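You operate a simulated robot arm through the tools that you are given. There is no shell and no other tool. Be economical: measure what you need, move in short steps, check, and stop when the job is done.

The job below is to be done with a simulated two-armed robot. You get a single attempt, and the scene is never put back.

## Task
Test the clamped cover at 3 bar, vent, and dot it green for PASS or red for LEAK.
Fine: hold the marker holder while you pull the marker; put it back. The cover stays clamped and plugged.

The check looks at the end state, three seconds after you hand in, the way a careful person would. Anything else that was tipped, shoved, dropped, spilled or broken makes it a failure. Lids that push on must go on centred and level and be pressed home; caps that screw on are set level and turned clockwise until they are tight.

## Robot
Two 7-joint arms with fingered hands on one trunk, on a base that drives. Base frame: it is fixed to the floor where the robot stands at the start and does not move with it; the origin is under the middle of the robot, x ahead of it, y to its left, z up. Units: m, rad, N and s.
The left shoulder is at the start at [0.021, 0.208, 1.373], the right one opposite. Places, roughly: blue clamp lever [0.6, 0.4, 1]; pressure knob [0.6, 0.2, 0.9]; test lever [0.8, 0.1, 1]. Payload 5 kg a hand.
The TCP of each hand is the grasp point between the finger pads, 0.048 m short of the fingertips. In the tool frame z runs along the fingers and y along their closing line. The gripper opens to 0.16 m. The gripper's body begins 0.056 m behind the TCP. The gripper is a hand of 4 fingers: y runs from the thumb to the fingers, the wrist lies at [-0.026, -0.142, -0.252] in the tool frame, and closing takes about 1.5 s.
Orientation is that of the tool frame in the base frame, as a unit quaternion [x, y, z, w]. With the fingers straight down and the wrist toward the robot, the tool's x, y and z point along [0, 1, 0], [1, 0, 0] and [0, 0, -1] of the base frame.

## Interface
- The arms move only by the tool apply_moves. It takes "left_deltas", "right_deltas" or both (then of equal length, played together; a hand with none holds still); each is a list of rows, each a list of 7 numbers: the shift along the tool's x, y, z in cm, then the turn, a rotation vector about the tool's x, y, z in rad, then the gripper command, from -1 (shut) to 1 (fully open), values between in proportion. In form: [[x, y, z, wx, wy, wz, jaw], ...]. A call has 1 to 8 rows; each row is the pose to reach, as a shift and turn from the pose commanded when the call began, along the tool's axes at that moment. Each row takes 0.2 s and may step no farther than 0.05 m and 0.15 rad from the row before; otherwise, or with a gripper value out of range, the whole call is refused. A pose out of reach is approached as far as the arm can. The call stops where the force on the tool passes 40 N (or 10 N more than at its start, if that is more) or the arm is blocked; 0.2 s more then pass. Each finger travels about 0.108 m/s and halts on what it meets, pressing with about 25 N; the grip force reading is that of the motor and also rises with nothing between the fingers. The clock runs only during rows and for 0.2 s after the last one: add rows that repeat a pose to give the fingers time. The reply holds the time, the measured pose of the TCP, the force on the tool along the base axes, the opening and the grip force, in the units named above and with some noise, with the torque about the TCP (base axes, N m) and any sound that the robot's microphone picked up.
- Cameras (640 x 400 px; columns grow to the right, rows downward): "scene" is now at [0.101, 0.0017, 1.5595]; the picture's right is [-0.06, -1.00, 0.00], its down [-0.59, 0.04, -0.80] and it looks along [0.80, -0.05, -0.60] (base axes); focal length 252 px, centre (320, 200). "left" rides on the left gripper at [-0.087, -0.133, -0.189] in its tool frame; the picture's right is [-0.83, -0.26, 0.49], its down [0.51, -0.71, 0.49] and it looks along [0.22, 0.66, 0.72] (tool axes); focal length 238 px, centre (320, 200). "right" rides on the right gripper at [0.087, -0.133, -0.189] in its tool frame; the picture's right is [-0.83, 0.26, -0.49], its down [-0.51, -0.71, 0.49] and it looks along [-0.22, 0.66, 0.72] (tool axes); focal length 238 px, centre (320, 200). There is no depth. A picture from a camera that has moved, and an enlarged one, comes with that camera's place and axes in the base frame and with its lens. The place of the scene camera against the robot may be out by one fixed shift of up to 0.012 m in any direction.
- camera(camera): a new picture of that camera. It takes no simulated time.
- lift_body(by): slides the trunk up (or, below 0, down) by that many m; the arms and the scene camera ride with it, the base frame stays. It gives what a move gives, with no picture.
- drive_base(legs): drives the robot by 1 to 6 legs, each [ahead, left, turn to the left] in m, m and rad, along the robot's own axes; the way and the turn of a leg run together, so that a leg with both is an arc; at most 1.5 m and 3.142 rad a leg. The arms and the cameras ride along, it lands a little off, and it stops where it bumps. It gives what a move gives.
- hand_shape(shape, hand): the hand has 4 fingers and takes this shape, open, in about a second: jaw (thumb against the fingers, like two jaws); tri (thumb and two fingers); tip (a fingertip pinch); poke (one finger out to press); point (the index stretched); flat (the hand flat); cup (the hand cupped); fist (a fist). The gripper value then closes the fingers along that shape, each until it touches; the sizes above hold for jaw. It gives what a move gives, with no picture.
- pan_tilt(pan, tilt): turns the head with the scene camera to pan (to the left, within 1.501 rad either way) and tilt (down, from -0.506 to 1.204), counted from straight ahead of the robot. It gives what a move gives.
- close_up(camera, box): a new picture of the part [left, top, right, bottom] of that camera's present view, enlarged. It takes no simulated time.
- sign_off(): hands the job in; it is judged then, once.

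Work in short steps. Places have to be worked out from the pictures, the camera data and where the tool is seen: move nearer, look again, correct. Check each grasp and each placing, and mend what went wrong. You have 120 turns and 92 pictures in all, those below and enlarged ones among them. Open the grippers and draw the arms clear of the work before you hand the job in, unless the task says otherwise; then end with one line.

The tools are called by a JSON object that holds its "api" and its "payload". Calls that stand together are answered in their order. apply_moves: Moves the arms, as the interface text tells. Its arguments: {"type":"object","properties":{"left_deltas":{"type":"array","items":{"type":"array","items":{"type":"number"}}},"right_deltas":{"type":"array","items":{"type":"array","items":{"type":"number"}}}},"required":[]} The other tools are called the same way: lift_body (by) slides the trunk up or down; hand_shape (shape, hand) gives the hand a shape; drive_base (legs) drives the base; pan_tilt (pan, tilt) turns the head that bears the scene camera; camera (camera) takes a picture; close_up (camera, box) takes an enlarged picture of a part of a camera's view; sign_off () hands the job in.

At the start:

```text
clock: 0.0
left_eef_pos: [0.8204, 0.2491, 1.3855]
left_tcp_rot: [0.707, 0.707, 0.001, 0.0]
left_contact_force: [-0.3, -0.3, 0.5]
left_ft_torque: [0.02, -0.03, 0.01]
left_width: 0.1597
left_finger_force: 0.1
left_shape: jaw
right_eef_pos: [0.5769, -0.3376, 1.3457]
right_tcp_rot: [0.707, 0.707, 0.0, 0.0]
right_contact_force: [-0.2, 0.2, -0.2]
right_ft_torque: [0.01, 0.0, 0.03]
right_width: 0.1596
right_finger_force: 0.0
right_shape: jaw
trunk travel left (down, up): [-0.375, 0.315]
robot x, y, heading: [0.0015, 0.0002, 0.001]
head pan, tilt: [-0.063, 0.637]
```

scene: 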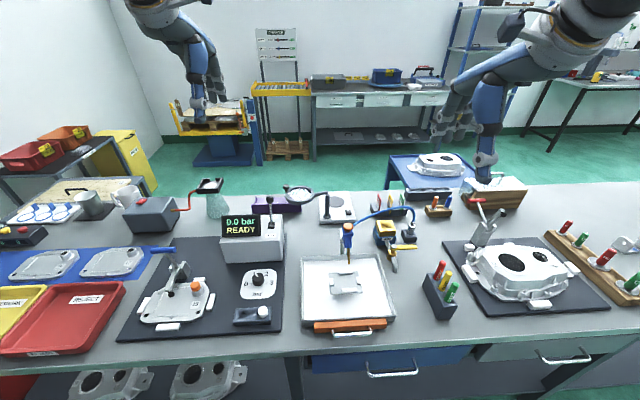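
right: 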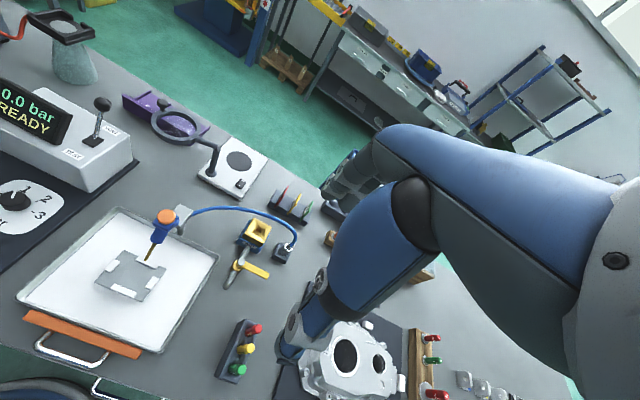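
left: 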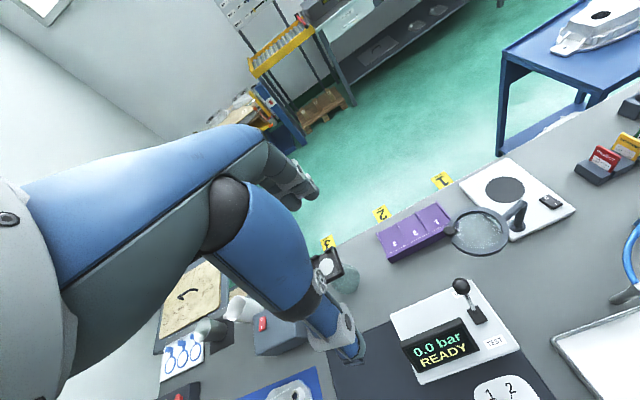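

The scene shows the tester, knob, cover with clamp and a marker holder with red/yellow/green. I take close-ups of these to locate them.

{"api": "close_up", "payload": {"camera": "scene", "box": [110, 180, 300, 340]}}

{"api": "close_up", "payload": {"camera": "scene", "box": [360, 180, 520, 330]}}

```text
2.50 times, centred on (205, 260) of scene
camera zoom: at [0.101, 0.0017, 1.5595], right [-0.06, -1.0, 0.0], down [-0.59, 0.04, -0.8], along [0.8, -0.05, -0.6], focal length 630 px, centre (608, 50)
```

zoom: 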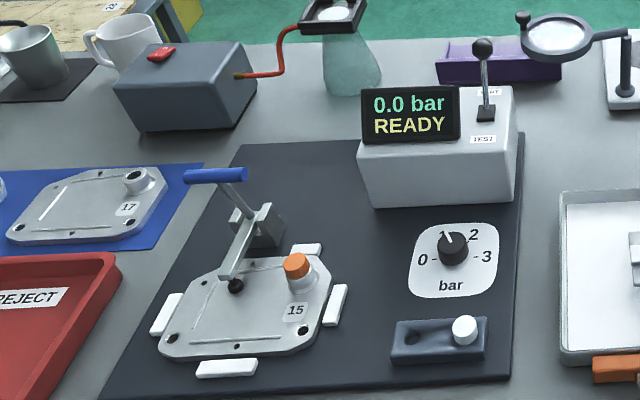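

```text
2.67 times, centred on (440, 255) of scene
camera zoom: at [0.101, 0.0017, 1.5595], right [-0.06, -1.0, 0.0], down [-0.59, 0.04, -0.8], along [0.8, -0.05, -0.6], focal length 672 px, centre (0, 53)
```

zoom: 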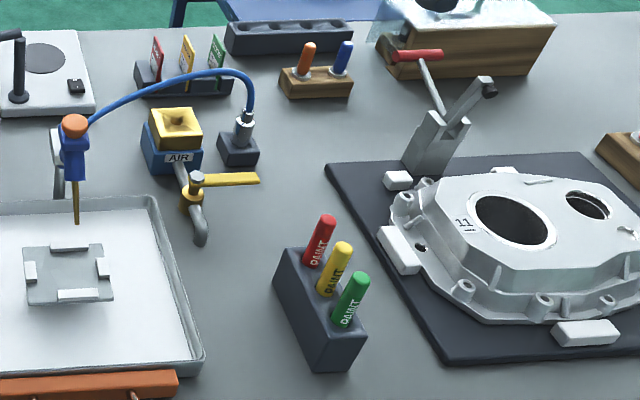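

Zooms are sharp, so I look closer at tester, knob, and cover details from both cameras.

{"api": "close_up", "payload": {"camera": "scene", "box": [215, 185, 295, 235]}}

{"api": "close_up", "payload": {"camera": "scene", "box": [220, 260, 300, 330]}}

{"api": "close_up", "payload": {"camera": "scene", "box": [130, 250, 220, 330]}}

{"api": "close_up", "payload": {"camera": "left", "box": [380, 260, 560, 400]}}

```text
8.00 times, centred on (255, 210) of scene
camera zoom: at [0.101, 0.0017, 1.5595], right [-0.06, -1.0, 0.0], down [-0.59, 0.04, -0.8], along [0.8, -0.05, -0.6], focal length 2015 px, centre (840, 120)
```

zoom: 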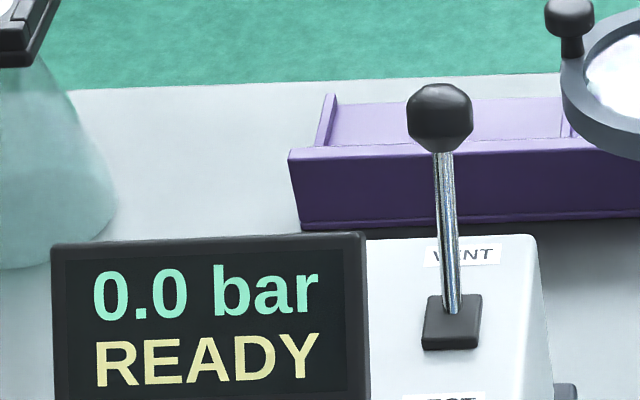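

```text
5.71 times, centred on (260, 295) of scene
camera zoom: at [0.101, 0.0017, 1.5595], right [-0.06, -1.0, 0.0], down [-0.59, 0.04, -0.8], along [0.8, -0.05, -0.6], focal length 1439 px, centre (663, -343)
```

zoom: 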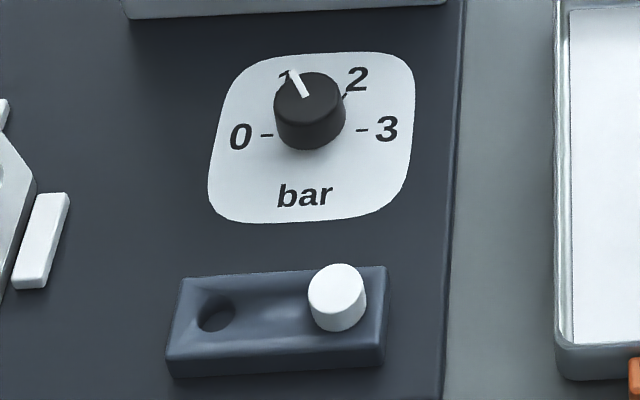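

```text
5.00 times, centred on (175, 290) of scene
camera zoom: at [0.101, 0.0017, 1.5595], right [-0.06, -1.0, 0.0], down [-0.59, 0.04, -0.8], along [0.8, -0.05, -0.6], focal length 1260 px, centre (1045, -250)
```

zoom: 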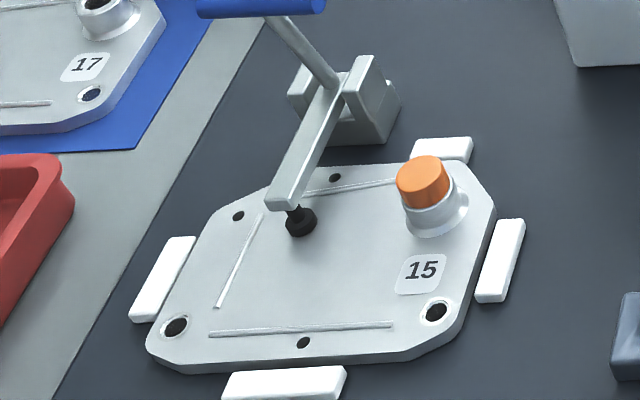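

```text
2.86 times, centred on (470, 330) of left
camera zoom: at [0.6886, 0.163, 1.5757], right [-0.26, -0.83, -0.49], down [-0.71, 0.51, -0.49], along [0.66, 0.22, -0.72], focal length 681 px, centre (-109, -171)
```

zoom: 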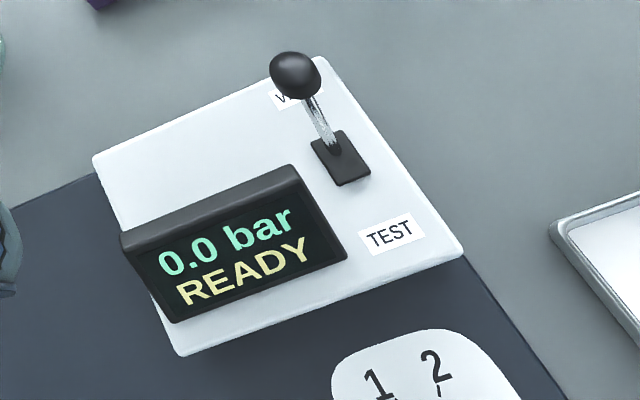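

Lever ball is near (0.798, 0.127, 1.05), pivot (0.753, 0.127, 0.977), leaning to VENT. Knob is pointed at about 1, near (0.6, 0.165, 0.9). I bring the left hand above the knob with a partial opening.

{"api": "apply_moves", "payload": {"left_deltas": [[-1.05, -2.75, 2.9, 0, 0, 0, 0.5], [-2.1, -5.5, 5.8, 0, 0, 0, 0.2], [-3.15, -8.25, 8.7, 0, 0, 0, 0], [-4.2, -11, 11.6, 0, 0, 0, 0], [-5.25, -13.75, 14.5, 0, 0, 0, 0], [-6.3, -16.5, 17.4, 0, 0, 0, 0], [-7.35, -19.25, 20.3, 0, 0, 0, 0], [-8.4, -22, 23.2, 0, 0, 0, 0]]}}

{"api": "camera", "payload": {"camera": "left"}}

{"api": "camera", "payload": {"camera": "scene"}}

```text
clock: 1.8
left_eef_pos: [0.6013, 0.167, 1.1571]
left_tcp_rot: [0.708, 0.707, 0.0, 0.001]
left_contact_force: [-0.3, 0.1, 1.6]
left_ft_torque: [0.02, 0.02, 0.0]
left_width: 0.0803
left_finger_force: 0.1
left_shape: jaw
right_eef_pos: [0.5773, -0.3371, 1.346]
right_tcp_rot: [0.707, 0.708, 0.001, 0.0]
right_contact_force: [0.5, -1.0, 0.2]
right_ft_torque: [0.04, -0.04, 0.0]
right_width: 0.1596
right_finger_force: 0.0
right_shape: jaw
trunk travel left (down, up): [-0.375, 0.315]
robot x, y, heading: [0.0019, -0.0004, -0.002]
head pan, tilt: [-0.063, 0.637]
```

```text
82 pictures are left
camera left: at [0.4688, 0.0798, 1.3461], right [-0.26, -0.83, -0.49], down [-0.71, 0.51, -0.49], along [0.66, 0.22, -0.72], focal length 238 px, centre (320, 200)
```

left: 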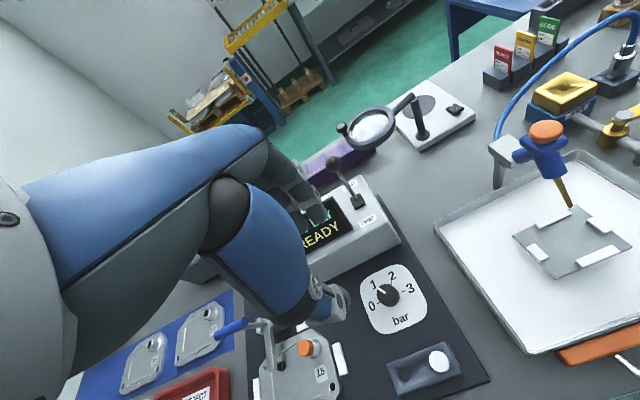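

```text
81 pictures are left
camera scene: at [0.1006, 0.0008, 1.5595], right [-0.06, -1.0, 0.0], down [-0.59, 0.04, -0.8], along [0.8, -0.05, -0.6], focal length 252 px, centre (320, 200)
```

scene: 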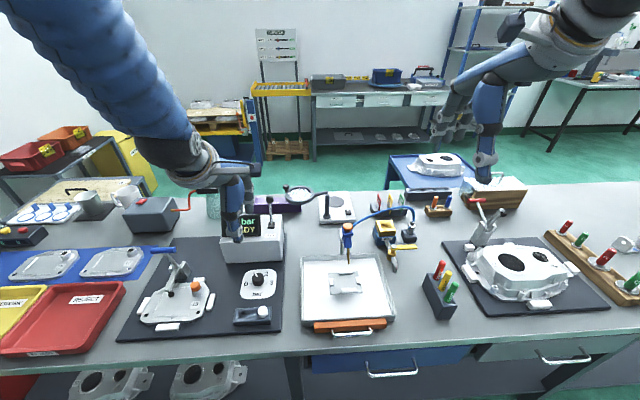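

Triangulating: knob top at about (0.601, 0.160, 0.898). I descend to z 1.0 while pre-rotating counter-clockwise 0.6 rad to leave range for the clockwise turn.

{"api": "apply_moves", "payload": {"left_deltas": [[-0.7, 0, 3.5, 0, 0, -0.12, 0], [-0.7, 0, 7, 0, 0, -0.24, 0], [-0.7, 0, 10.5, 0, 0, -0.36, 0], [-0.7, 0, 13, 0, 0, -0.48, 0], [-0.7, 0, 15.7, 0, 0, -0.6, 0]]}}

{"api": "camera", "payload": {"camera": "left"}}

{"api": "close_up", "payload": {"camera": "scene", "box": [160, 170, 320, 330]}}

```text
clock: 3.0
left_eef_pos: [0.6023, 0.1608, 0.9974]
left_tcp_rot: [0.466, 0.885, 0.0, -0.002]
left_contact_force: [1.0, 0.5, -0.4]
left_ft_torque: [-0.06, 0.14, 0.0]
left_width: 0.0804
left_finger_force: 0.1
left_shape: jaw
right_eef_pos: [0.5799, -0.3355, 1.3455]
right_tcp_rot: [0.707, 0.707, 0.0, 0.001]
right_contact_force: [1.0, 0.5, 0.4]
right_ft_torque: [-0.01, 0.05, -0.04]
right_width: 0.1595
right_finger_force: 0.0
right_shape: jaw
trunk travel left (down, up): [-0.375, 0.315]
robot x, y, heading: [-0.0017, 0.0028, 0.003]
head pan, tilt: [-0.063, 0.637]
```

```text
80 pictures are left
camera left: at [0.5428, 0.0124, 1.1871], right [0.26, -0.83, -0.49], down [-0.87, 0.02, -0.49], along [0.42, 0.55, -0.72], focal length 238 px, centre (320, 200)
```

left: 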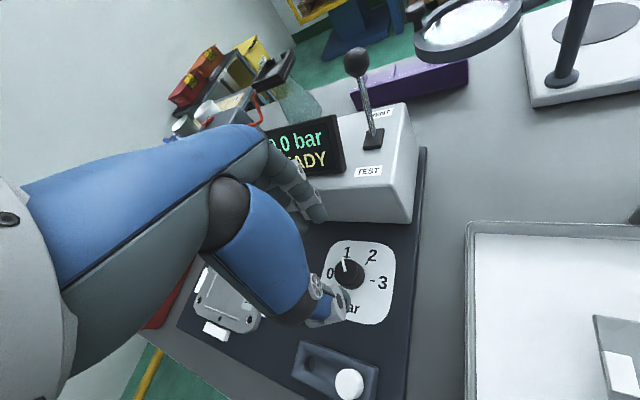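

```text
2.50 times, centred on (240, 250) of scene
camera zoom: at [0.1022, 0.0022, 1.5594], right [-0.06, -1.0, 0.0], down [-0.6, 0.04, -0.8], along [0.8, -0.05, -0.6], focal length 630 px, centre (520, 75)
```

zoom: 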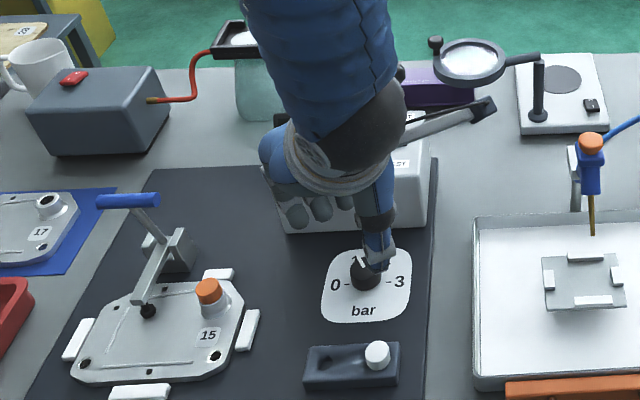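

The left view puts the knob about 5 mm further to the right, (0.604, 0.156). I correct, descend to TCP z about 0.93 and close on the knob.

{"api": "apply_moves", "payload": {"left_deltas": [[-0.5, -0.1, 2.5, 0, 0, 0, 0], [-0.5, -0.1, 5, 0, 0, 0, 0], [-0.5, -0.1, 6.7, 0, 0, 0, 0], [-0.5, -0.1, 6.7, 0, 0, 0, -0.3], [-0.5, -0.1, 6.7, 0, 0, 0, -0.6], [-0.5, -0.1, 6.7, 0, 0, 0, -0.9], [-0.5, -0.1, 6.7, 0, 0, 0, -0.9]]}}

{"api": "camera", "payload": {"camera": "left"}}

{"api": "close_up", "payload": {"camera": "scene", "box": [210, 220, 300, 300]}}

```text
clock: 4.6
left_eef_pos: [0.602, 0.1533, 0.93]
left_tcp_rot: [0.466, 0.885, 0.0, 0.0]
left_contact_force: [-2.4, -0.8, 0.5]
left_ft_torque: [-0.01, 0.07, 0.01]
left_width: 0.0235
left_finger_force: 25.2
left_shape: jaw
right_eef_pos: [0.5774, -0.3364, 1.3454]
right_tcp_rot: [0.707, 0.707, 0.0, 0.0]
right_contact_force: [0.5, -0.6, -0.5]
right_ft_torque: [-0.01, -0.01, -0.01]
right_width: 0.1598
right_finger_force: 0.0
right_shape: jaw
trunk travel left (down, up): [-0.375, 0.315]
robot x, y, heading: [0.0017, -0.0019, 0.003]
head pan, tilt: [-0.063, 0.637]
```

```text
78 pictures are left
camera left: at [0.5419, 0.0077, 1.1193], right [0.26, -0.83, -0.49], down [-0.87, 0.02, -0.49], along [0.42, 0.55, -0.72], focal length 238 px, centre (320, 200)
```

left: 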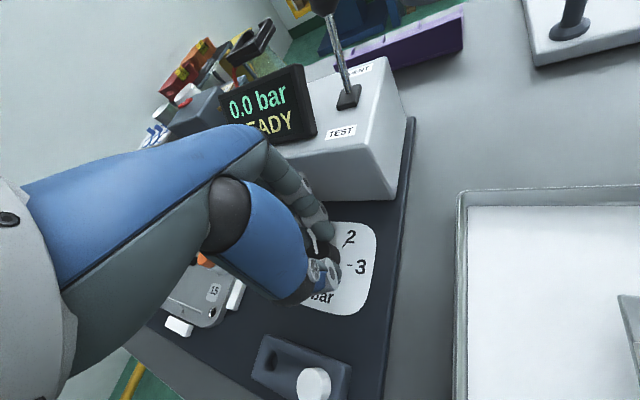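

```text
5.00 times, centred on (255, 260) of scene
camera zoom: at [0.1008, 0.0016, 1.5595], right [-0.06, -1.0, 0.0], down [-0.59, 0.04, -0.8], along [0.8, -0.05, -0.6], focal length 1260 px, centre (645, -100)
```

zoom: 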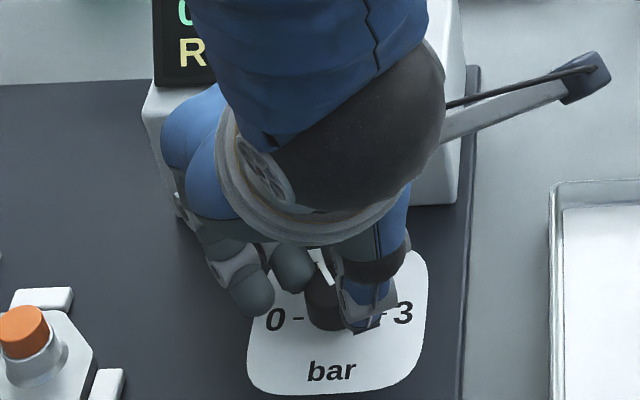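

Fingers seem to hold the knob (25 N). I turn clockwise 1.2 rad.

{"api": "apply_moves", "payload": {"left_deltas": [[0, 0, 0, 0, 0, 0.15, -0.9], [0, 0, 0, 0, 0, 0.3, -0.9], [0, 0, 0, 0, 0, 0.45, -0.9], [0, 0, 0, 0, 0, 0.6, -0.9], [0, 0, 0, 0, 0, 0.75, -0.9], [0, 0, 0, 0, 0, 0.9, -0.9], [0, 0, 0, 0, 0, 1.05, -0.9], [0, 0, 0, 0, 0, 1.2, -0.9]]}}

{"api": "close_up", "payload": {"camera": "scene", "box": [210, 220, 300, 300]}}

```text
clock: 6.4
left_eef_pos: [0.5973, 0.1563, 0.9292]
left_tcp_rot: [0.885, 0.466, -0.001, -0.001]
left_contact_force: [-33.2, 9.1, -0.1]
left_ft_torque: [-0.2, -0.04, 1.15]
left_width: 0.0227
left_finger_force: 24.8
left_shape: jaw
right_eef_pos: [0.5753, -0.3351, 1.347]
right_tcp_rot: [0.706, 0.708, 0.0, 0.001]
right_contact_force: [0.5, -0.7, 0.6]
right_ft_torque: [-0.06, 0.0, 0.01]
right_width: 0.1596
right_finger_force: 0.2
right_shape: jaw
trunk travel left (down, up): [-0.375, 0.315]
robot x, y, heading: [-0.0035, -0.0007, 0.002]
head pan, tilt: [-0.063, 0.637]
```

```text
5.00 times, centred on (255, 260) of scene
camera zoom: at [0.0977, 0.004, 1.5597], right [-0.06, -1.0, 0.0], down [-0.59, 0.04, -0.8], along [0.8, -0.05, -0.59], focal length 1260 px, centre (645, -100)
```

zoom: 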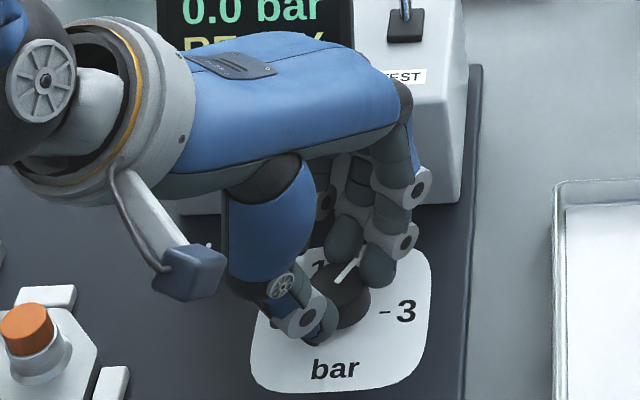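

Knob turned to about 2; there is a −33 N lateral load, so I ease the hand back 6 mm and continue clockwise in steps.

{"api": "apply_moves", "payload": {"left_deltas": [[-0.2, -0.6, 0, 0, 0, 0, -0.9], [-0.2, -0.6, 0, 0, 0, 0.15, -0.9], [-0.2, -0.6, 0, 0, 0, 0.3, -0.9], [-0.2, -0.7, 0, 0, 0, 0.45, -0.9], [-0.2, -0.7, 0, 0, 0, 0.6, -0.9]]}}

{"api": "close_up", "payload": {"camera": "scene", "box": [210, 220, 300, 300]}}

```text
clock: 7.6
left_eef_pos: [0.597, 0.1577, 0.931]
left_tcp_rot: [0.983, 0.184, 0.001, 0.0]
left_contact_force: [-9.2, 8.0, -2.7]
left_ft_torque: [0.36, 0.35, 0.05]
left_width: 0.023
left_finger_force: 25.2
left_shape: jaw
right_eef_pos: [0.5768, -0.3352, 1.3451]
right_tcp_rot: [0.707, 0.707, -0.001, 0.001]
right_contact_force: [-0.2, 0.8, 0.6]
right_ft_torque: [-0.03, -0.02, 0.01]
right_width: 0.1596
right_finger_force: 0.0
right_shape: jaw
trunk travel left (down, up): [-0.375, 0.315]
robot x, y, heading: [-0.0002, 0.0014, 0.002]
head pan, tilt: [-0.063, 0.637]
```

```text
5.00 times, centred on (255, 260) of scene
camera zoom: at [0.1003, 0.003, 1.5595], right [-0.06, -1.0, 0.0], down [-0.59, 0.04, -0.8], along [0.8, -0.05, -0.6], focal length 1260 px, centre (645, -100)
```

zoom: 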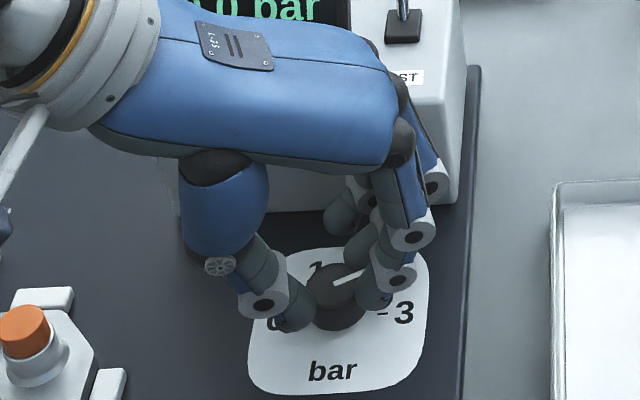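

Pointer is about 25–30° short of 3. I turn another 0.45 rad.

{"api": "apply_moves", "payload": {"left_deltas": [[0, -0.1, 0, 0, 0, 0.15, -0.9], [0, -0.2, 0, 0, 0, 0.3, -0.9], [0, -0.2, 0, 0, 0, 0.45, -0.9]]}}

{"api": "close_up", "payload": {"camera": "scene", "box": [210, 220, 300, 300]}}

```text
clock: 8.4
left_eef_pos: [0.5948, 0.1593, 0.9313]
left_tcp_rot: [0.999, -0.04, 0.001, 0.001]
left_contact_force: [-0.9, 12.4, 1.2]
left_ft_torque: [0.52, 0.04, 0.07]
left_width: 0.0226
left_finger_force: 25.0
left_shape: jaw
right_eef_pos: [0.5784, -0.3354, 1.3451]
right_tcp_rot: [0.707, 0.708, -0.002, 0.0]
right_contact_force: [0.1, 1.1, -0.7]
right_ft_torque: [-0.04, 0.05, -0.04]
right_width: 0.1596
right_finger_force: 0.0
right_shape: jaw
trunk travel left (down, up): [-0.375, 0.315]
robot x, y, heading: [0.002, 0.0028, 0.003]
head pan, tilt: [-0.063, 0.637]
```

```text
5.00 times, centred on (255, 260) of scene
camera zoom: at [0.1012, 0.0036, 1.5595], right [-0.06, -1.0, 0.0], down [-0.59, 0.04, -0.8], along [0.8, -0.05, -0.6], focal length 1260 px, centre (645, -100)
```

zoom: 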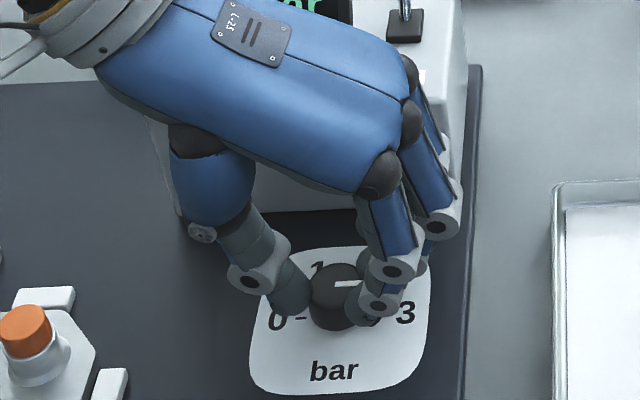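

Pointer is now almost on 3. I open the fingers and lift to check.

{"api": "apply_moves", "payload": {"left_deltas": [[0, 0, 0, 0, 0, 0, -0.4], [0, 0, 0, 0, 0, 0, 0], [0, 0, -3, 0, 0, 0, 0], [0, 0, -7, 0, 0, 0, 0], [0, 0, -11, 0, 0, 0, 0], [0, 0, -15, 0, 0, 0, 0], [0, 0, -18, 0, 0, 0, 0]]}}

{"api": "close_up", "payload": {"camera": "scene", "box": [210, 210, 300, 300]}}

{"api": "camera", "payload": {"camera": "left"}}

```text
clock: 10.0
left_eef_pos: [0.5939, 0.1572, 1.1094]
left_tcp_rot: [0.999, -0.04, -0.001, -0.001]
left_contact_force: [-1.1, 0.9, -0.4]
left_ft_torque: [0.0, -0.04, -0.01]
left_width: 0.0793
left_finger_force: 0.1
left_shape: jaw
right_eef_pos: [0.5771, -0.3366, 1.3451]
right_tcp_rot: [0.707, 0.707, 0.0, 0.0]
right_contact_force: [0.6, -0.6, 0.3]
right_ft_torque: [0.04, 0.0, 0.01]
right_width: 0.1594
right_finger_force: 0.0
right_shape: jaw
trunk travel left (down, up): [-0.375, 0.315]
robot x, y, heading: [-0.0004, -0.0013, -0.001]
head pan, tilt: [-0.063, 0.637]
```

```text
4.44 times, centred on (255, 255) of scene
camera zoom: at [0.1006, 0.001, 1.5595], right [-0.06, -1.0, 0.0], down [-0.59, 0.04, -0.8], along [0.8, -0.05, -0.6], focal length 1120 px, centre (609, -44)
```

zoom: 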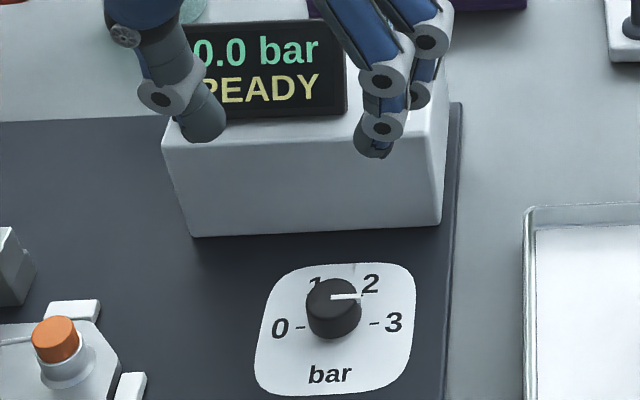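

```text
72 pictures are left
camera left: at [0.5186, 0.2957, 1.2989], right [-0.81, 0.32, -0.48], down [0.56, 0.67, -0.49], along [0.16, -0.67, -0.72], focal length 238 px, centre (320, 200)
```

left: 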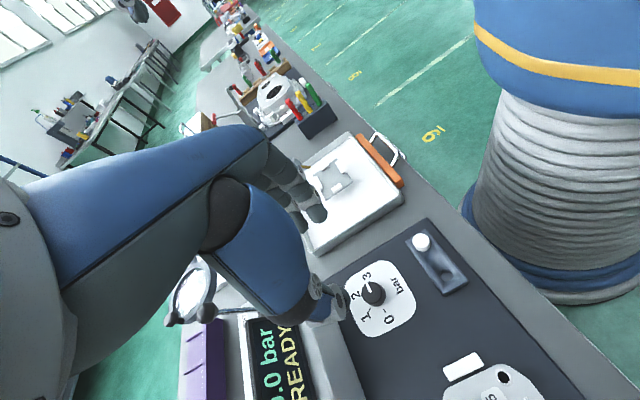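

Verify the pointer from the left camera.

{"api": "close_up", "payload": {"camera": "left", "box": [330, 245, 430, 345]}}

```text
4.00 times, centred on (380, 295) of left
camera zoom: at [0.5186, 0.2957, 1.2989], right [-0.81, 0.32, -0.48], down [0.56, 0.67, -0.49], along [0.16, -0.67, -0.72], focal length 953 px, centre (80, -180)
```

zoom: 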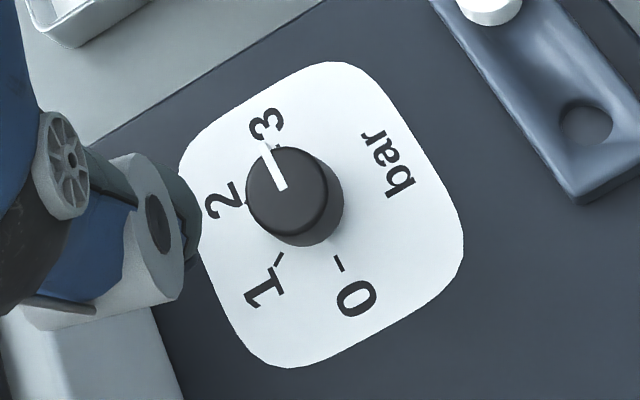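

The knob reads 3. Now I move the left hand up and over the test lever ball, rotating it back so the fingers straddle the ball along x.

{"api": "apply_moves", "payload": {"left_deltas": [[1, 0.1, -3.5, 0, 0, -0.15, 0], [4, 0.3, -4.5, 0, 0, -0.3, 0], [8, 0.5, -5, 0, 0, -0.45, 0], [11, 0.7, -5, 0, 0, -0.6, 0], [14, 0.9, -5, 0, 0, -0.75, 0], [17, 1.1, -5, 0, 0, -0.9, 0], [20, 1.3, -5, 0, 0, -1.05, 0], [20.6, 1.37, -5, 0, 0, -1.2, -0.2]]}}

{"api": "apply_moves", "payload": {"left_deltas": [[0, 0, 0, 0, 0, -0.15, -0.2], [0, 0, 0, 0, 0, -0.3, -0.2], [0, 0, 0, 0, 0, -0.45, -0.2]]}}

{"api": "camera", "payload": {"camera": "left"}}

{"api": "close_up", "payload": {"camera": "scene", "box": [190, 130, 310, 250]}}

```text
clock: 11.8
left_eef_pos: [0.7971, 0.1266, 1.1611]
left_tcp_rot: [0.847, 0.532, 0.001, -0.001]
left_contact_force: [-0.8, -1.0, 0.1]
left_ft_torque: [0.0, -0.03, 0.0]
left_width: 0.0647
left_finger_force: 0.1
left_shape: jaw
right_eef_pos: [0.5769, -0.3381, 1.3458]
right_tcp_rot: [0.708, 0.707, 0.0, -0.001]
right_contact_force: [-0.6, 0.2, 0.5]
right_ft_torque: [0.1, -0.08, -0.02]
right_width: 0.1595
right_finger_force: 0.0
right_shape: jaw
trunk travel left (down, up): [-0.375, 0.315]
robot x, y, heading: [0.0007, 0.0052, -0.003]
head pan, tilt: [-0.063, 0.637]
```

```text
clock: 12.6
left_eef_pos: [0.7979, 0.127, 1.1603]
left_tcp_rot: [0.706, 0.709, 0.0, 0.001]
left_contact_force: [0.5, 0.8, 0.9]
left_ft_torque: [0.01, 0.03, 0.01]
left_width: 0.0644
left_finger_force: 0.1
left_shape: jaw
right_eef_pos: [0.5765, -0.3382, 1.3449]
right_tcp_rot: [0.707, 0.707, 0.0, 0.0]
right_contact_force: [0.4, -2.0, 0.4]
right_ft_torque: [0.08, 0.0, 0.04]
right_width: 0.1595
right_finger_force: 0.2
right_shape: jaw
trunk travel left (down, up): [-0.375, 0.315]
robot x, y, heading: [0.0022, 0.0022, 0.003]
head pan, tilt: [-0.063, 0.637]
```

```text
70 pictures are left
camera left: at [0.6666, 0.0407, 1.3497], right [-0.26, -0.83, -0.49], down [-0.71, 0.5, -0.49], along [0.66, 0.22, -0.72], focal length 238 px, centre (320, 200)
```

left: 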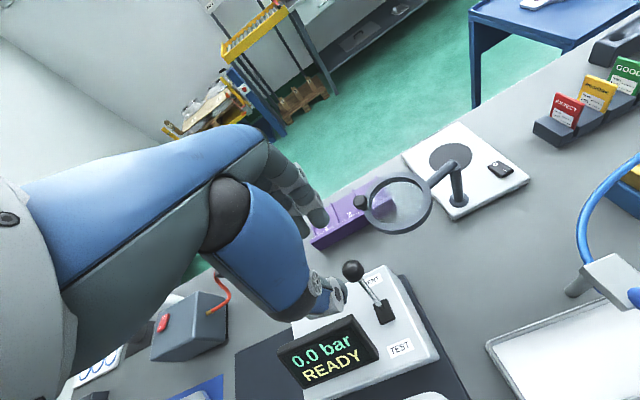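

```text
3.33 times, centred on (250, 190) of scene
camera zoom: at [0.1011, 0.0004, 1.5595], right [-0.06, -1.0, 0.0], down [-0.59, 0.04, -0.8], along [0.8, -0.05, -0.6], focal length 840 px, centre (553, 233)
```

zoom: 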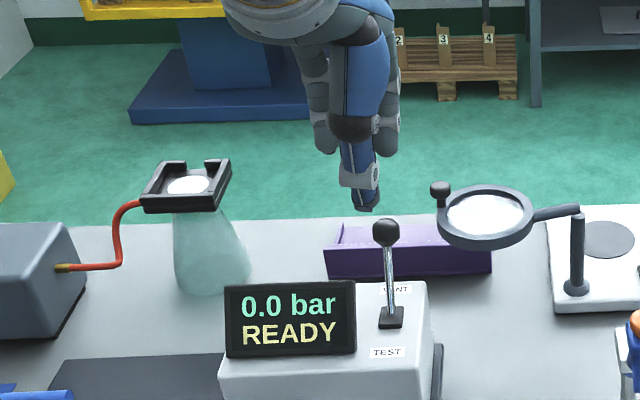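

Ball at about (0.799, 0.122). I descend so the fingers straddle it, then pull toward the robot ~9 cm to TEST.

{"api": "apply_moves", "payload": {"left_deltas": [[-0.3, 0, 3, 0, 0, 0, -0.2], [-0.3, 0, 6, 0, 0, 0, -0.2], [-0.3, 0, 8, 0, 0, 0, -0.3]]}}

{"api": "camera", "payload": {"camera": "left"}}

{"api": "close_up", "payload": {"camera": "scene", "box": [190, 150, 310, 250]}}

```text
clock: 13.4
left_eef_pos: [0.8, 0.1251, 1.0796]
left_tcp_rot: [0.707, 0.707, 0.0, -0.001]
left_contact_force: [0.5, -0.5, 1.3]
left_ft_torque: [0.0, 0.07, -0.04]
left_width: 0.0565
left_finger_force: 0.0
left_shape: jaw
right_eef_pos: [0.5782, -0.3361, 1.3453]
right_tcp_rot: [0.707, 0.707, 0.0, -0.001]
right_contact_force: [-0.5, 0.6, -0.4]
right_ft_torque: [-0.01, -0.03, -0.05]
right_width: 0.1595
right_finger_force: 0.1
right_shape: jaw
trunk travel left (down, up): [-0.375, 0.315]
robot x, y, heading: [0.0022, -0.0022, 0.003]
head pan, tilt: [-0.063, 0.637]
```

```text
68 pictures are left
camera left: at [0.6684, 0.0377, 1.2694], right [-0.26, -0.83, -0.49], down [-0.71, 0.51, -0.49], along [0.66, 0.22, -0.72], focal length 238 px, centre (320, 200)
```

left: 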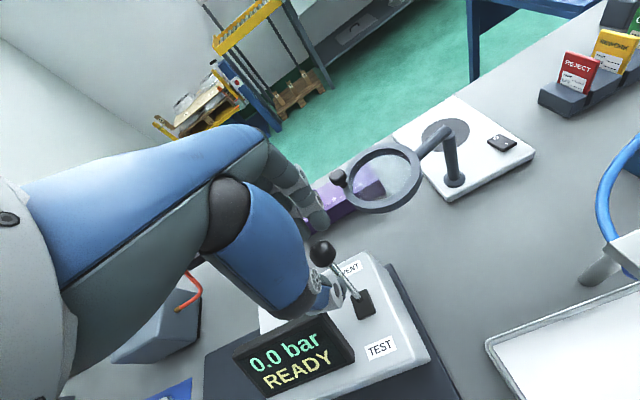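

```text
4.00 times, centred on (250, 200) of scene
camera zoom: at [0.1013, 0.0017, 1.5595], right [-0.06, -1.0, 0.0], down [-0.59, 0.04, -0.8], along [0.8, -0.05, -0.6], focal length 1008 px, centre (600, 200)
```

zoom: 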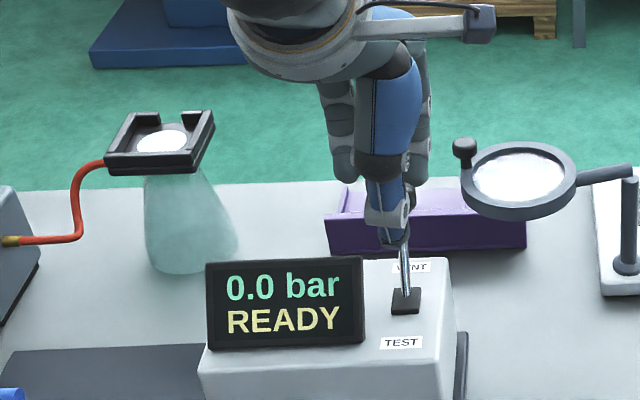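

The ball sits between thumb and fingers. I pull toward −x.

{"api": "apply_moves", "payload": {"left_deltas": [[0, -2, -0.2, 0, 0, 0, -0.3], [0, -4, -0.8, 0, 0, 0, -0.3], [0, -6, -1, 0, 0, 0, -0.3], [0, -8, -0.6, 0, 0, 0, -0.3], [0, -10, 0, 0, 0, 0, -0.3]]}}

{"api": "close_up", "payload": {"camera": "scene", "box": [190, 150, 310, 250]}}

{"api": "camera", "payload": {"camera": "left"}}

```text
clock: 14.6
left_eef_pos: [0.699, 0.1281, 1.0795]
left_tcp_rot: [0.707, 0.707, 0.0, 0.0]
left_contact_force: [-0.1, -0.5, 1.6]
left_ft_torque: [0.05, 0.03, 0.0]
left_width: 0.0563
left_finger_force: 0.1
left_shape: jaw
right_eef_pos: [0.5769, -0.3363, 1.3448]
right_tcp_rot: [0.708, 0.707, 0.0, 0.0]
right_contact_force: [0.5, -0.3, 0.0]
right_ft_torque: [0.0, -0.05, -0.02]
right_width: 0.1592
right_finger_force: 0.0
right_shape: jaw
trunk travel left (down, up): [-0.375, 0.315]
robot x, y, heading: [0.0016, 0.0006, 0.0]
head pan, tilt: [-0.063, 0.637]
```

```text
4.00 times, centred on (250, 200) of scene
camera zoom: at [0.1005, 0.0015, 1.5595], right [-0.06, -1.0, 0.0], down [-0.59, 0.04, -0.8], along [0.8, -0.05, -0.6], focal length 1008 px, centre (600, 200)
```

zoom: 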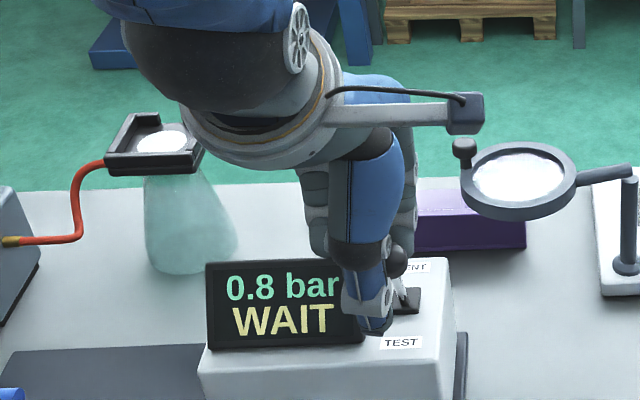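

```text
65 pictures are left
camera left: at [0.5665, 0.0412, 1.2688], right [-0.26, -0.83, -0.49], down [-0.71, 0.51, -0.49], along [0.66, 0.22, -0.72], focal length 238 px, centre (320, 200)
```

left: 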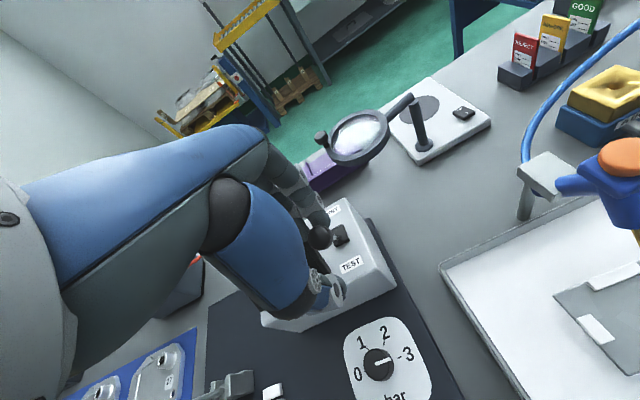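

Test started: 0.8 bar, WAIT. I hold still and wait.

{"api": "apply_moves", "payload": {"left_deltas": [[0, 0, 0, 0, 0, 0, -0.3], [0, 0, 0, 0, 0, 0, -0.3], [0, 0, 0, 0, 0, 0, -0.3], [0, 0, 0, 0, 0, 0, -0.3], [0, 0, 0, 0, 0, 0, -0.3], [0, 0, 0, 0, 0, 0, -0.3], [0, 0, 0, 0, 0, 0, -0.3], [0, 0, 0, 0, 0, 0, -0.3]]}}

{"api": "apply_moves", "payload": {"left_deltas": [[0, 0, 0, 0, 0, 0, -0.3], [0, 0, 0, 0, 0, 0, -0.3], [0, 0, 0, 0, 0, 0, -0.3], [0, 0, 0, 0, 0, 0, -0.3], [0, 0, 0, 0, 0, 0, -0.3], [0, 0, 0, 0, 0, 0, -0.3], [0, 0, 0, 0, 0, 0, -0.3], [0, 0, 0, 0, 0, 0, -0.3]]}}

{"api": "close_up", "payload": {"camera": "scene", "box": [220, 200, 310, 250]}}

```text
clock: 16.4
left_eef_pos: [0.6992, 0.1283, 1.0793]
left_tcp_rot: [0.707, 0.707, 0.0, 0.0]
left_contact_force: [-0.4, -1.0, -0.3]
left_ft_torque: [-0.02, 0.04, 0.0]
left_width: 0.0565
left_finger_force: 0.0
left_shape: jaw
right_eef_pos: [0.5775, -0.3374, 1.345]
right_tcp_rot: [0.707, 0.707, 0.0, 0.0]
right_contact_force: [-0.5, 0.3, 0.2]
right_ft_torque: [0.01, -0.01, 0.0]
right_width: 0.1596
right_finger_force: 0.0
right_shape: jaw
trunk travel left (down, up): [-0.375, 0.315]
robot x, y, heading: [-0.0028, 0.0006, 0.002]
head pan, tilt: [-0.063, 0.637]
```

```text
clock: 18.2
left_eef_pos: [0.7004, 0.1271, 1.0787]
left_tcp_rot: [0.707, 0.707, 0.0, 0.001]
left_contact_force: [0.7, 0.1, 0.7]
left_ft_torque: [0.01, 0.01, 0.01]
left_width: 0.0564
left_finger_force: 0.0
left_shape: jaw
right_eef_pos: [0.5781, -0.3357, 1.3457]
right_tcp_rot: [0.708, 0.707, 0.001, 0.0]
right_contact_force: [0.5, 0.7, 0.3]
right_ft_torque: [0.01, 0.0, 0.04]
right_width: 0.1596
right_finger_force: 0.1
right_shape: jaw
trunk travel left (down, up): [-0.375, 0.315]
robot x, y, heading: [-0.0006, -0.0003, 0.002]
head pan, tilt: [-0.063, 0.637]
```

```text
7.11 times, centred on (265, 225) of scene
camera zoom: at [0.101, 0.0016, 1.5595], right [-0.06, -1.0, 0.0], down [-0.59, 0.04, -0.8], along [0.8, -0.05, -0.6], focal length 1791 px, centre (711, 22)
```

zoom: 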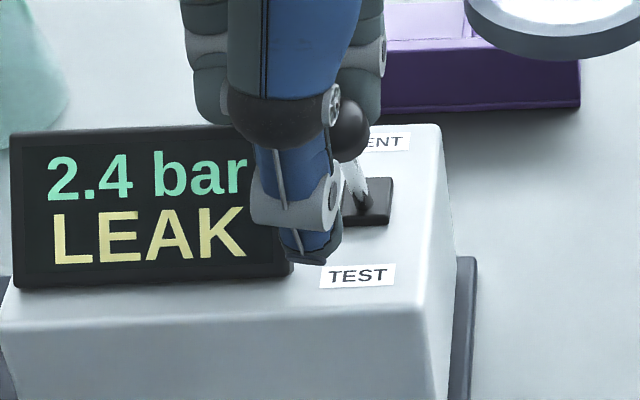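

Display shows 2.4 bar LEAK. I wait briefly to see whether pressure is truly falling.

{"api": "apply_moves", "payload": {"left_deltas": [[0, 0, 0, 0, 0, 0, -0.3], [0, 0, 0, 0, 0, 0, -0.3], [0, 0, 0, 0, 0, 0, -0.3], [0, 0, 0, 0, 0, 0, -0.3], [0, 0, 0, 0, 0, 0, -0.3], [0, 0, 0, 0, 0, 0, -0.3], [0, 0, 0, 0, 0, 0, -0.3], [0, 0, 0, 0, 0, 0, -0.3]]}}

{"api": "close_up", "payload": {"camera": "scene", "box": [220, 200, 310, 250]}}

{"api": "close_up", "payload": {"camera": "scene", "box": [130, 240, 280, 330]}}

```text
clock: 20.0
left_eef_pos: [0.6983, 0.1285, 1.0791]
left_tcp_rot: [0.707, 0.707, 0.0, 0.0]
left_contact_force: [-0.6, 0.1, -1.1]
left_ft_torque: [-0.01, 0.02, -0.01]
left_width: 0.0564
left_finger_force: 0.2
left_shape: jaw
right_eef_pos: [0.5757, -0.3371, 1.3456]
right_tcp_rot: [0.707, 0.708, -0.001, 0.0]
right_contact_force: [0.5, 0.4, 0.0]
right_ft_torque: [-0.02, -0.04, 0.02]
right_width: 0.1595
right_finger_force: 0.0
right_shape: jaw
trunk travel left (down, up): [-0.375, 0.315]
robot x, y, heading: [0.0038, -0.0005, 0.005]
head pan, tilt: [-0.063, 0.637]
```

```text
7.11 times, centred on (265, 225) of scene
camera zoom: at [0.101, 0.0016, 1.5595], right [-0.06, -1.0, 0.0], down [-0.59, 0.04, -0.8], along [0.8, -0.05, -0.6], focal length 1791 px, centre (711, 22)
```

zoom: 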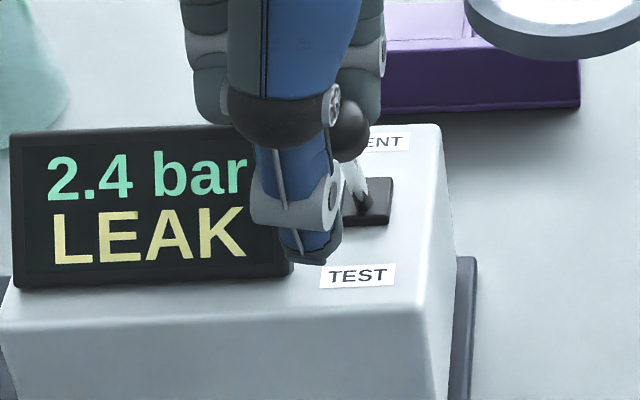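

```text
4.27 times, centred on (205, 285) of scene
camera zoom: at [0.101, 0.0016, 1.5595], right [-0.06, -1.0, 0.0], down [-0.59, 0.04, -0.8], along [0.8, -0.05, -0.6], focal length 1075 px, centre (811, -163)
```

zoom: 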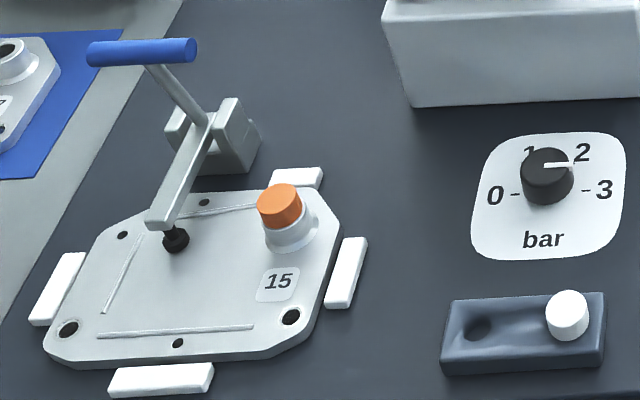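

The reading is stable at 2.4 LEAK (decayed). Now I push the lever back to VENT.

{"api": "apply_moves", "payload": {"left_deltas": [[0, 2, -0.2, 0, 0, 0, -0.3], [0, 4, -0.8, 0, 0, 0, -0.3], [0, 6, -1, 0, 0, 0, -0.3], [0, 8, -0.6, 0, 0, 0, -0.3], [0, 10, 0, 0, 0, 0, -0.3], [0, 11.5, 0, 0, 0, 0, -0.3], [0, 11.5, 0, 0, 0, 0, -0.3]]}}

{"api": "close_up", "payload": {"camera": "scene", "box": [190, 150, 310, 250]}}

```text
clock: 21.6
left_eef_pos: [0.8132, 0.1267, 1.077]
left_tcp_rot: [0.707, 0.707, 0.0, 0.0]
left_contact_force: [-0.9, -0.3, -1.0]
left_ft_torque: [0.03, 0.0, 0.0]
left_width: 0.0567
left_finger_force: 0.0
left_shape: jaw
right_eef_pos: [0.5777, -0.3371, 1.3451]
right_tcp_rot: [0.708, 0.707, 0.0, -0.001]
right_contact_force: [-0.6, 0.1, 0.9]
right_ft_torque: [-0.01, -0.03, -0.03]
right_width: 0.1595
right_finger_force: 0.0
right_shape: jaw
trunk travel left (down, up): [-0.375, 0.315]
robot x, y, heading: [0.0029, 0.002, 0.0]
head pan, tilt: [-0.063, 0.637]
```

```text
4.00 times, centred on (250, 200) of scene
camera zoom: at [0.1007, 0.0017, 1.5595], right [-0.06, -1.0, 0.0], down [-0.59, 0.04, -0.8], along [0.8, -0.05, -0.6], focal length 1008 px, centre (600, 200)
```

zoom: 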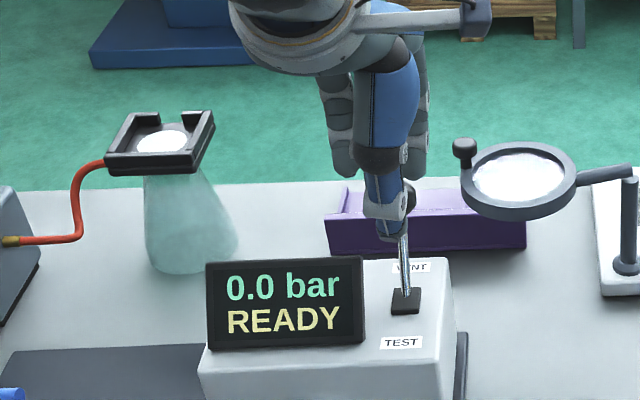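

Vented, 0.0 READY. To be sure the set pressure is really 3 bar, I repeat the test watching the peak.

{"api": "apply_moves", "payload": {"left_deltas": [[0, -2, -0.2, 0, 0, 0, -0.3], [0, -4, -0.8, 0, 0, 0, -0.3], [0, -6, -1, 0, 0, 0, -0.3], [0, -8, -0.6, 0, 0, 0, -0.3], [0, -10, 0, 0, 0, 0, -0.3], [0, -11.5, 0, 0, 0, 0, -0.3], [0, -11.5, 0, 0, 0, 0, -0.3], [0, -11.5, 0, 0, 0, 0, -0.3]]}}

{"api": "close_up", "payload": {"camera": "scene", "box": [220, 200, 310, 250]}}

{"api": "apply_moves", "payload": {"left_deltas": [[0, 0, 0, 0, 0, 0, -0.3], [0, 0, 0, 0, 0, 0, -0.3]]}}

{"api": "close_up", "payload": {"camera": "scene", "box": [220, 200, 310, 250]}}

{"api": "apply_moves", "payload": {"left_deltas": [[0, 0, 0, 0, 0, 0, -0.3], [0, 0, 0, 0, 0, 0, -0.3]]}}

{"api": "close_up", "payload": {"camera": "scene", "box": [220, 200, 310, 250]}}

```text
clock: 23.4
left_eef_pos: [0.6977, 0.1247, 1.0806]
left_tcp_rot: [0.707, 0.707, 0.0, 0.0]
left_contact_force: [-0.7, -0.3, 0.3]
left_ft_torque: [0.02, -0.02, 0.04]
left_width: 0.0562
left_finger_force: 0.0
left_shape: jaw
right_eef_pos: [0.5772, -0.3367, 1.3453]
right_tcp_rot: [0.707, 0.707, 0.0, 0.0]
right_contact_force: [-0.4, 0.6, -0.6]
right_ft_torque: [0.04, 0.02, 0.01]
right_width: 0.1594
right_finger_force: 0.1
right_shape: jaw
trunk travel left (down, up): [-0.375, 0.315]
robot x, y, heading: [0.0005, 0.0014, 0.003]
head pan, tilt: [-0.063, 0.637]
```

```text
7.11 times, centred on (265, 225) of scene
camera zoom: at [0.1006, 0.0016, 1.5595], right [-0.06, -1.0, 0.0], down [-0.59, 0.04, -0.8], along [0.8, -0.05, -0.6], focal length 1791 px, centre (711, 22)
```

zoom: 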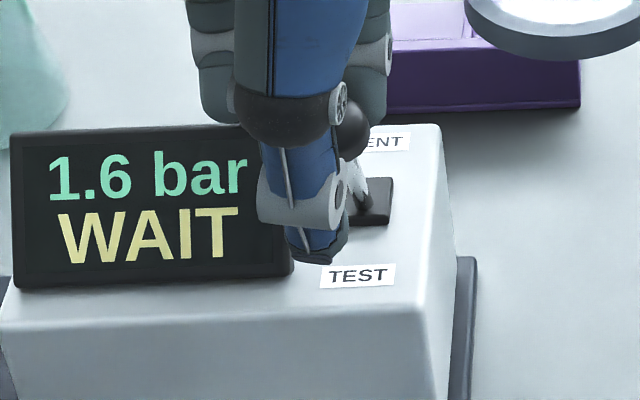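

```text
clock: 24.0
left_eef_pos: [0.698, 0.125, 1.0815]
left_tcp_rot: [0.707, 0.707, 0.0, 0.001]
left_contact_force: [-0.6, 0.6, 0.6]
left_ft_torque: [0.02, 0.02, 0.01]
left_width: 0.0561
left_finger_force: 0.1
left_shape: jaw
right_eef_pos: [0.5773, -0.337, 1.3446]
right_tcp_rot: [0.707, 0.707, 0.001, 0.0]
right_contact_force: [0.3, -0.8, 0.4]
right_ft_torque: [0.0, -0.02, -0.03]
right_width: 0.1597
right_finger_force: 0.1
right_shape: jaw
trunk travel left (down, up): [-0.375, 0.315]
robot x, y, heading: [-0.003, -0.0041, 0.001]
head pan, tilt: [-0.063, 0.637]
```

```text
7.11 times, centred on (265, 225) of scene
camera zoom: at [0.1008, 0.0016, 1.5595], right [-0.06, -1.0, 0.0], down [-0.59, 0.04, -0.8], along [0.8, -0.05, -0.6], focal length 1791 px, centre (711, 22)
```

zoom: 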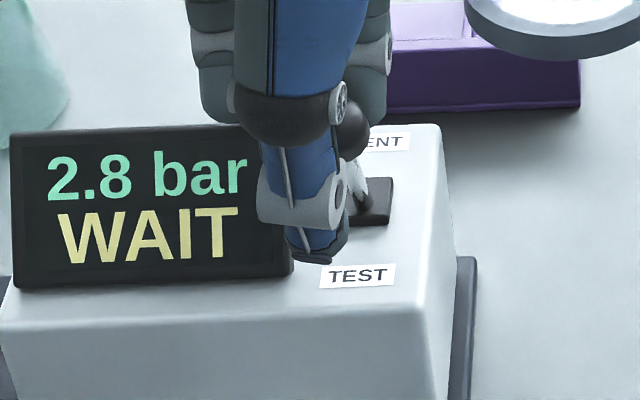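

```text
clock: 24.6
left_eef_pos: [0.6978, 0.1256, 1.0799]
left_tcp_rot: [0.707, 0.707, 0.0, 0.0]
left_contact_force: [0.5, 0.3, 0.6]
left_ft_torque: [-0.03, -0.03, -0.02]
left_width: 0.0561
left_finger_force: 0.1
left_shape: jaw
right_eef_pos: [0.5774, -0.3367, 1.3453]
right_tcp_rot: [0.707, 0.707, 0.0, 0.0]
right_contact_force: [-0.6, -0.1, -0.5]
right_ft_torque: [0.0, -0.01, -0.02]
right_width: 0.1596
right_finger_force: 0.1
right_shape: jaw
trunk travel left (down, up): [-0.375, 0.315]
robot x, y, heading: [-0.0047, 0.0035, -0.001]
head pan, tilt: [-0.063, 0.637]
```

```text
7.11 times, centred on (265, 225) of scene
camera zoom: at [0.101, 0.0016, 1.5595], right [-0.06, -1.0, 0.0], down [-0.59, 0.04, -0.8], along [0.8, -0.05, -0.6], focal length 1791 px, centre (711, 22)
```

zoom: 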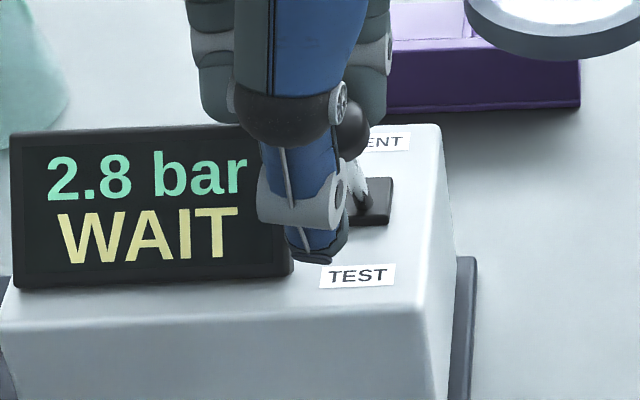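

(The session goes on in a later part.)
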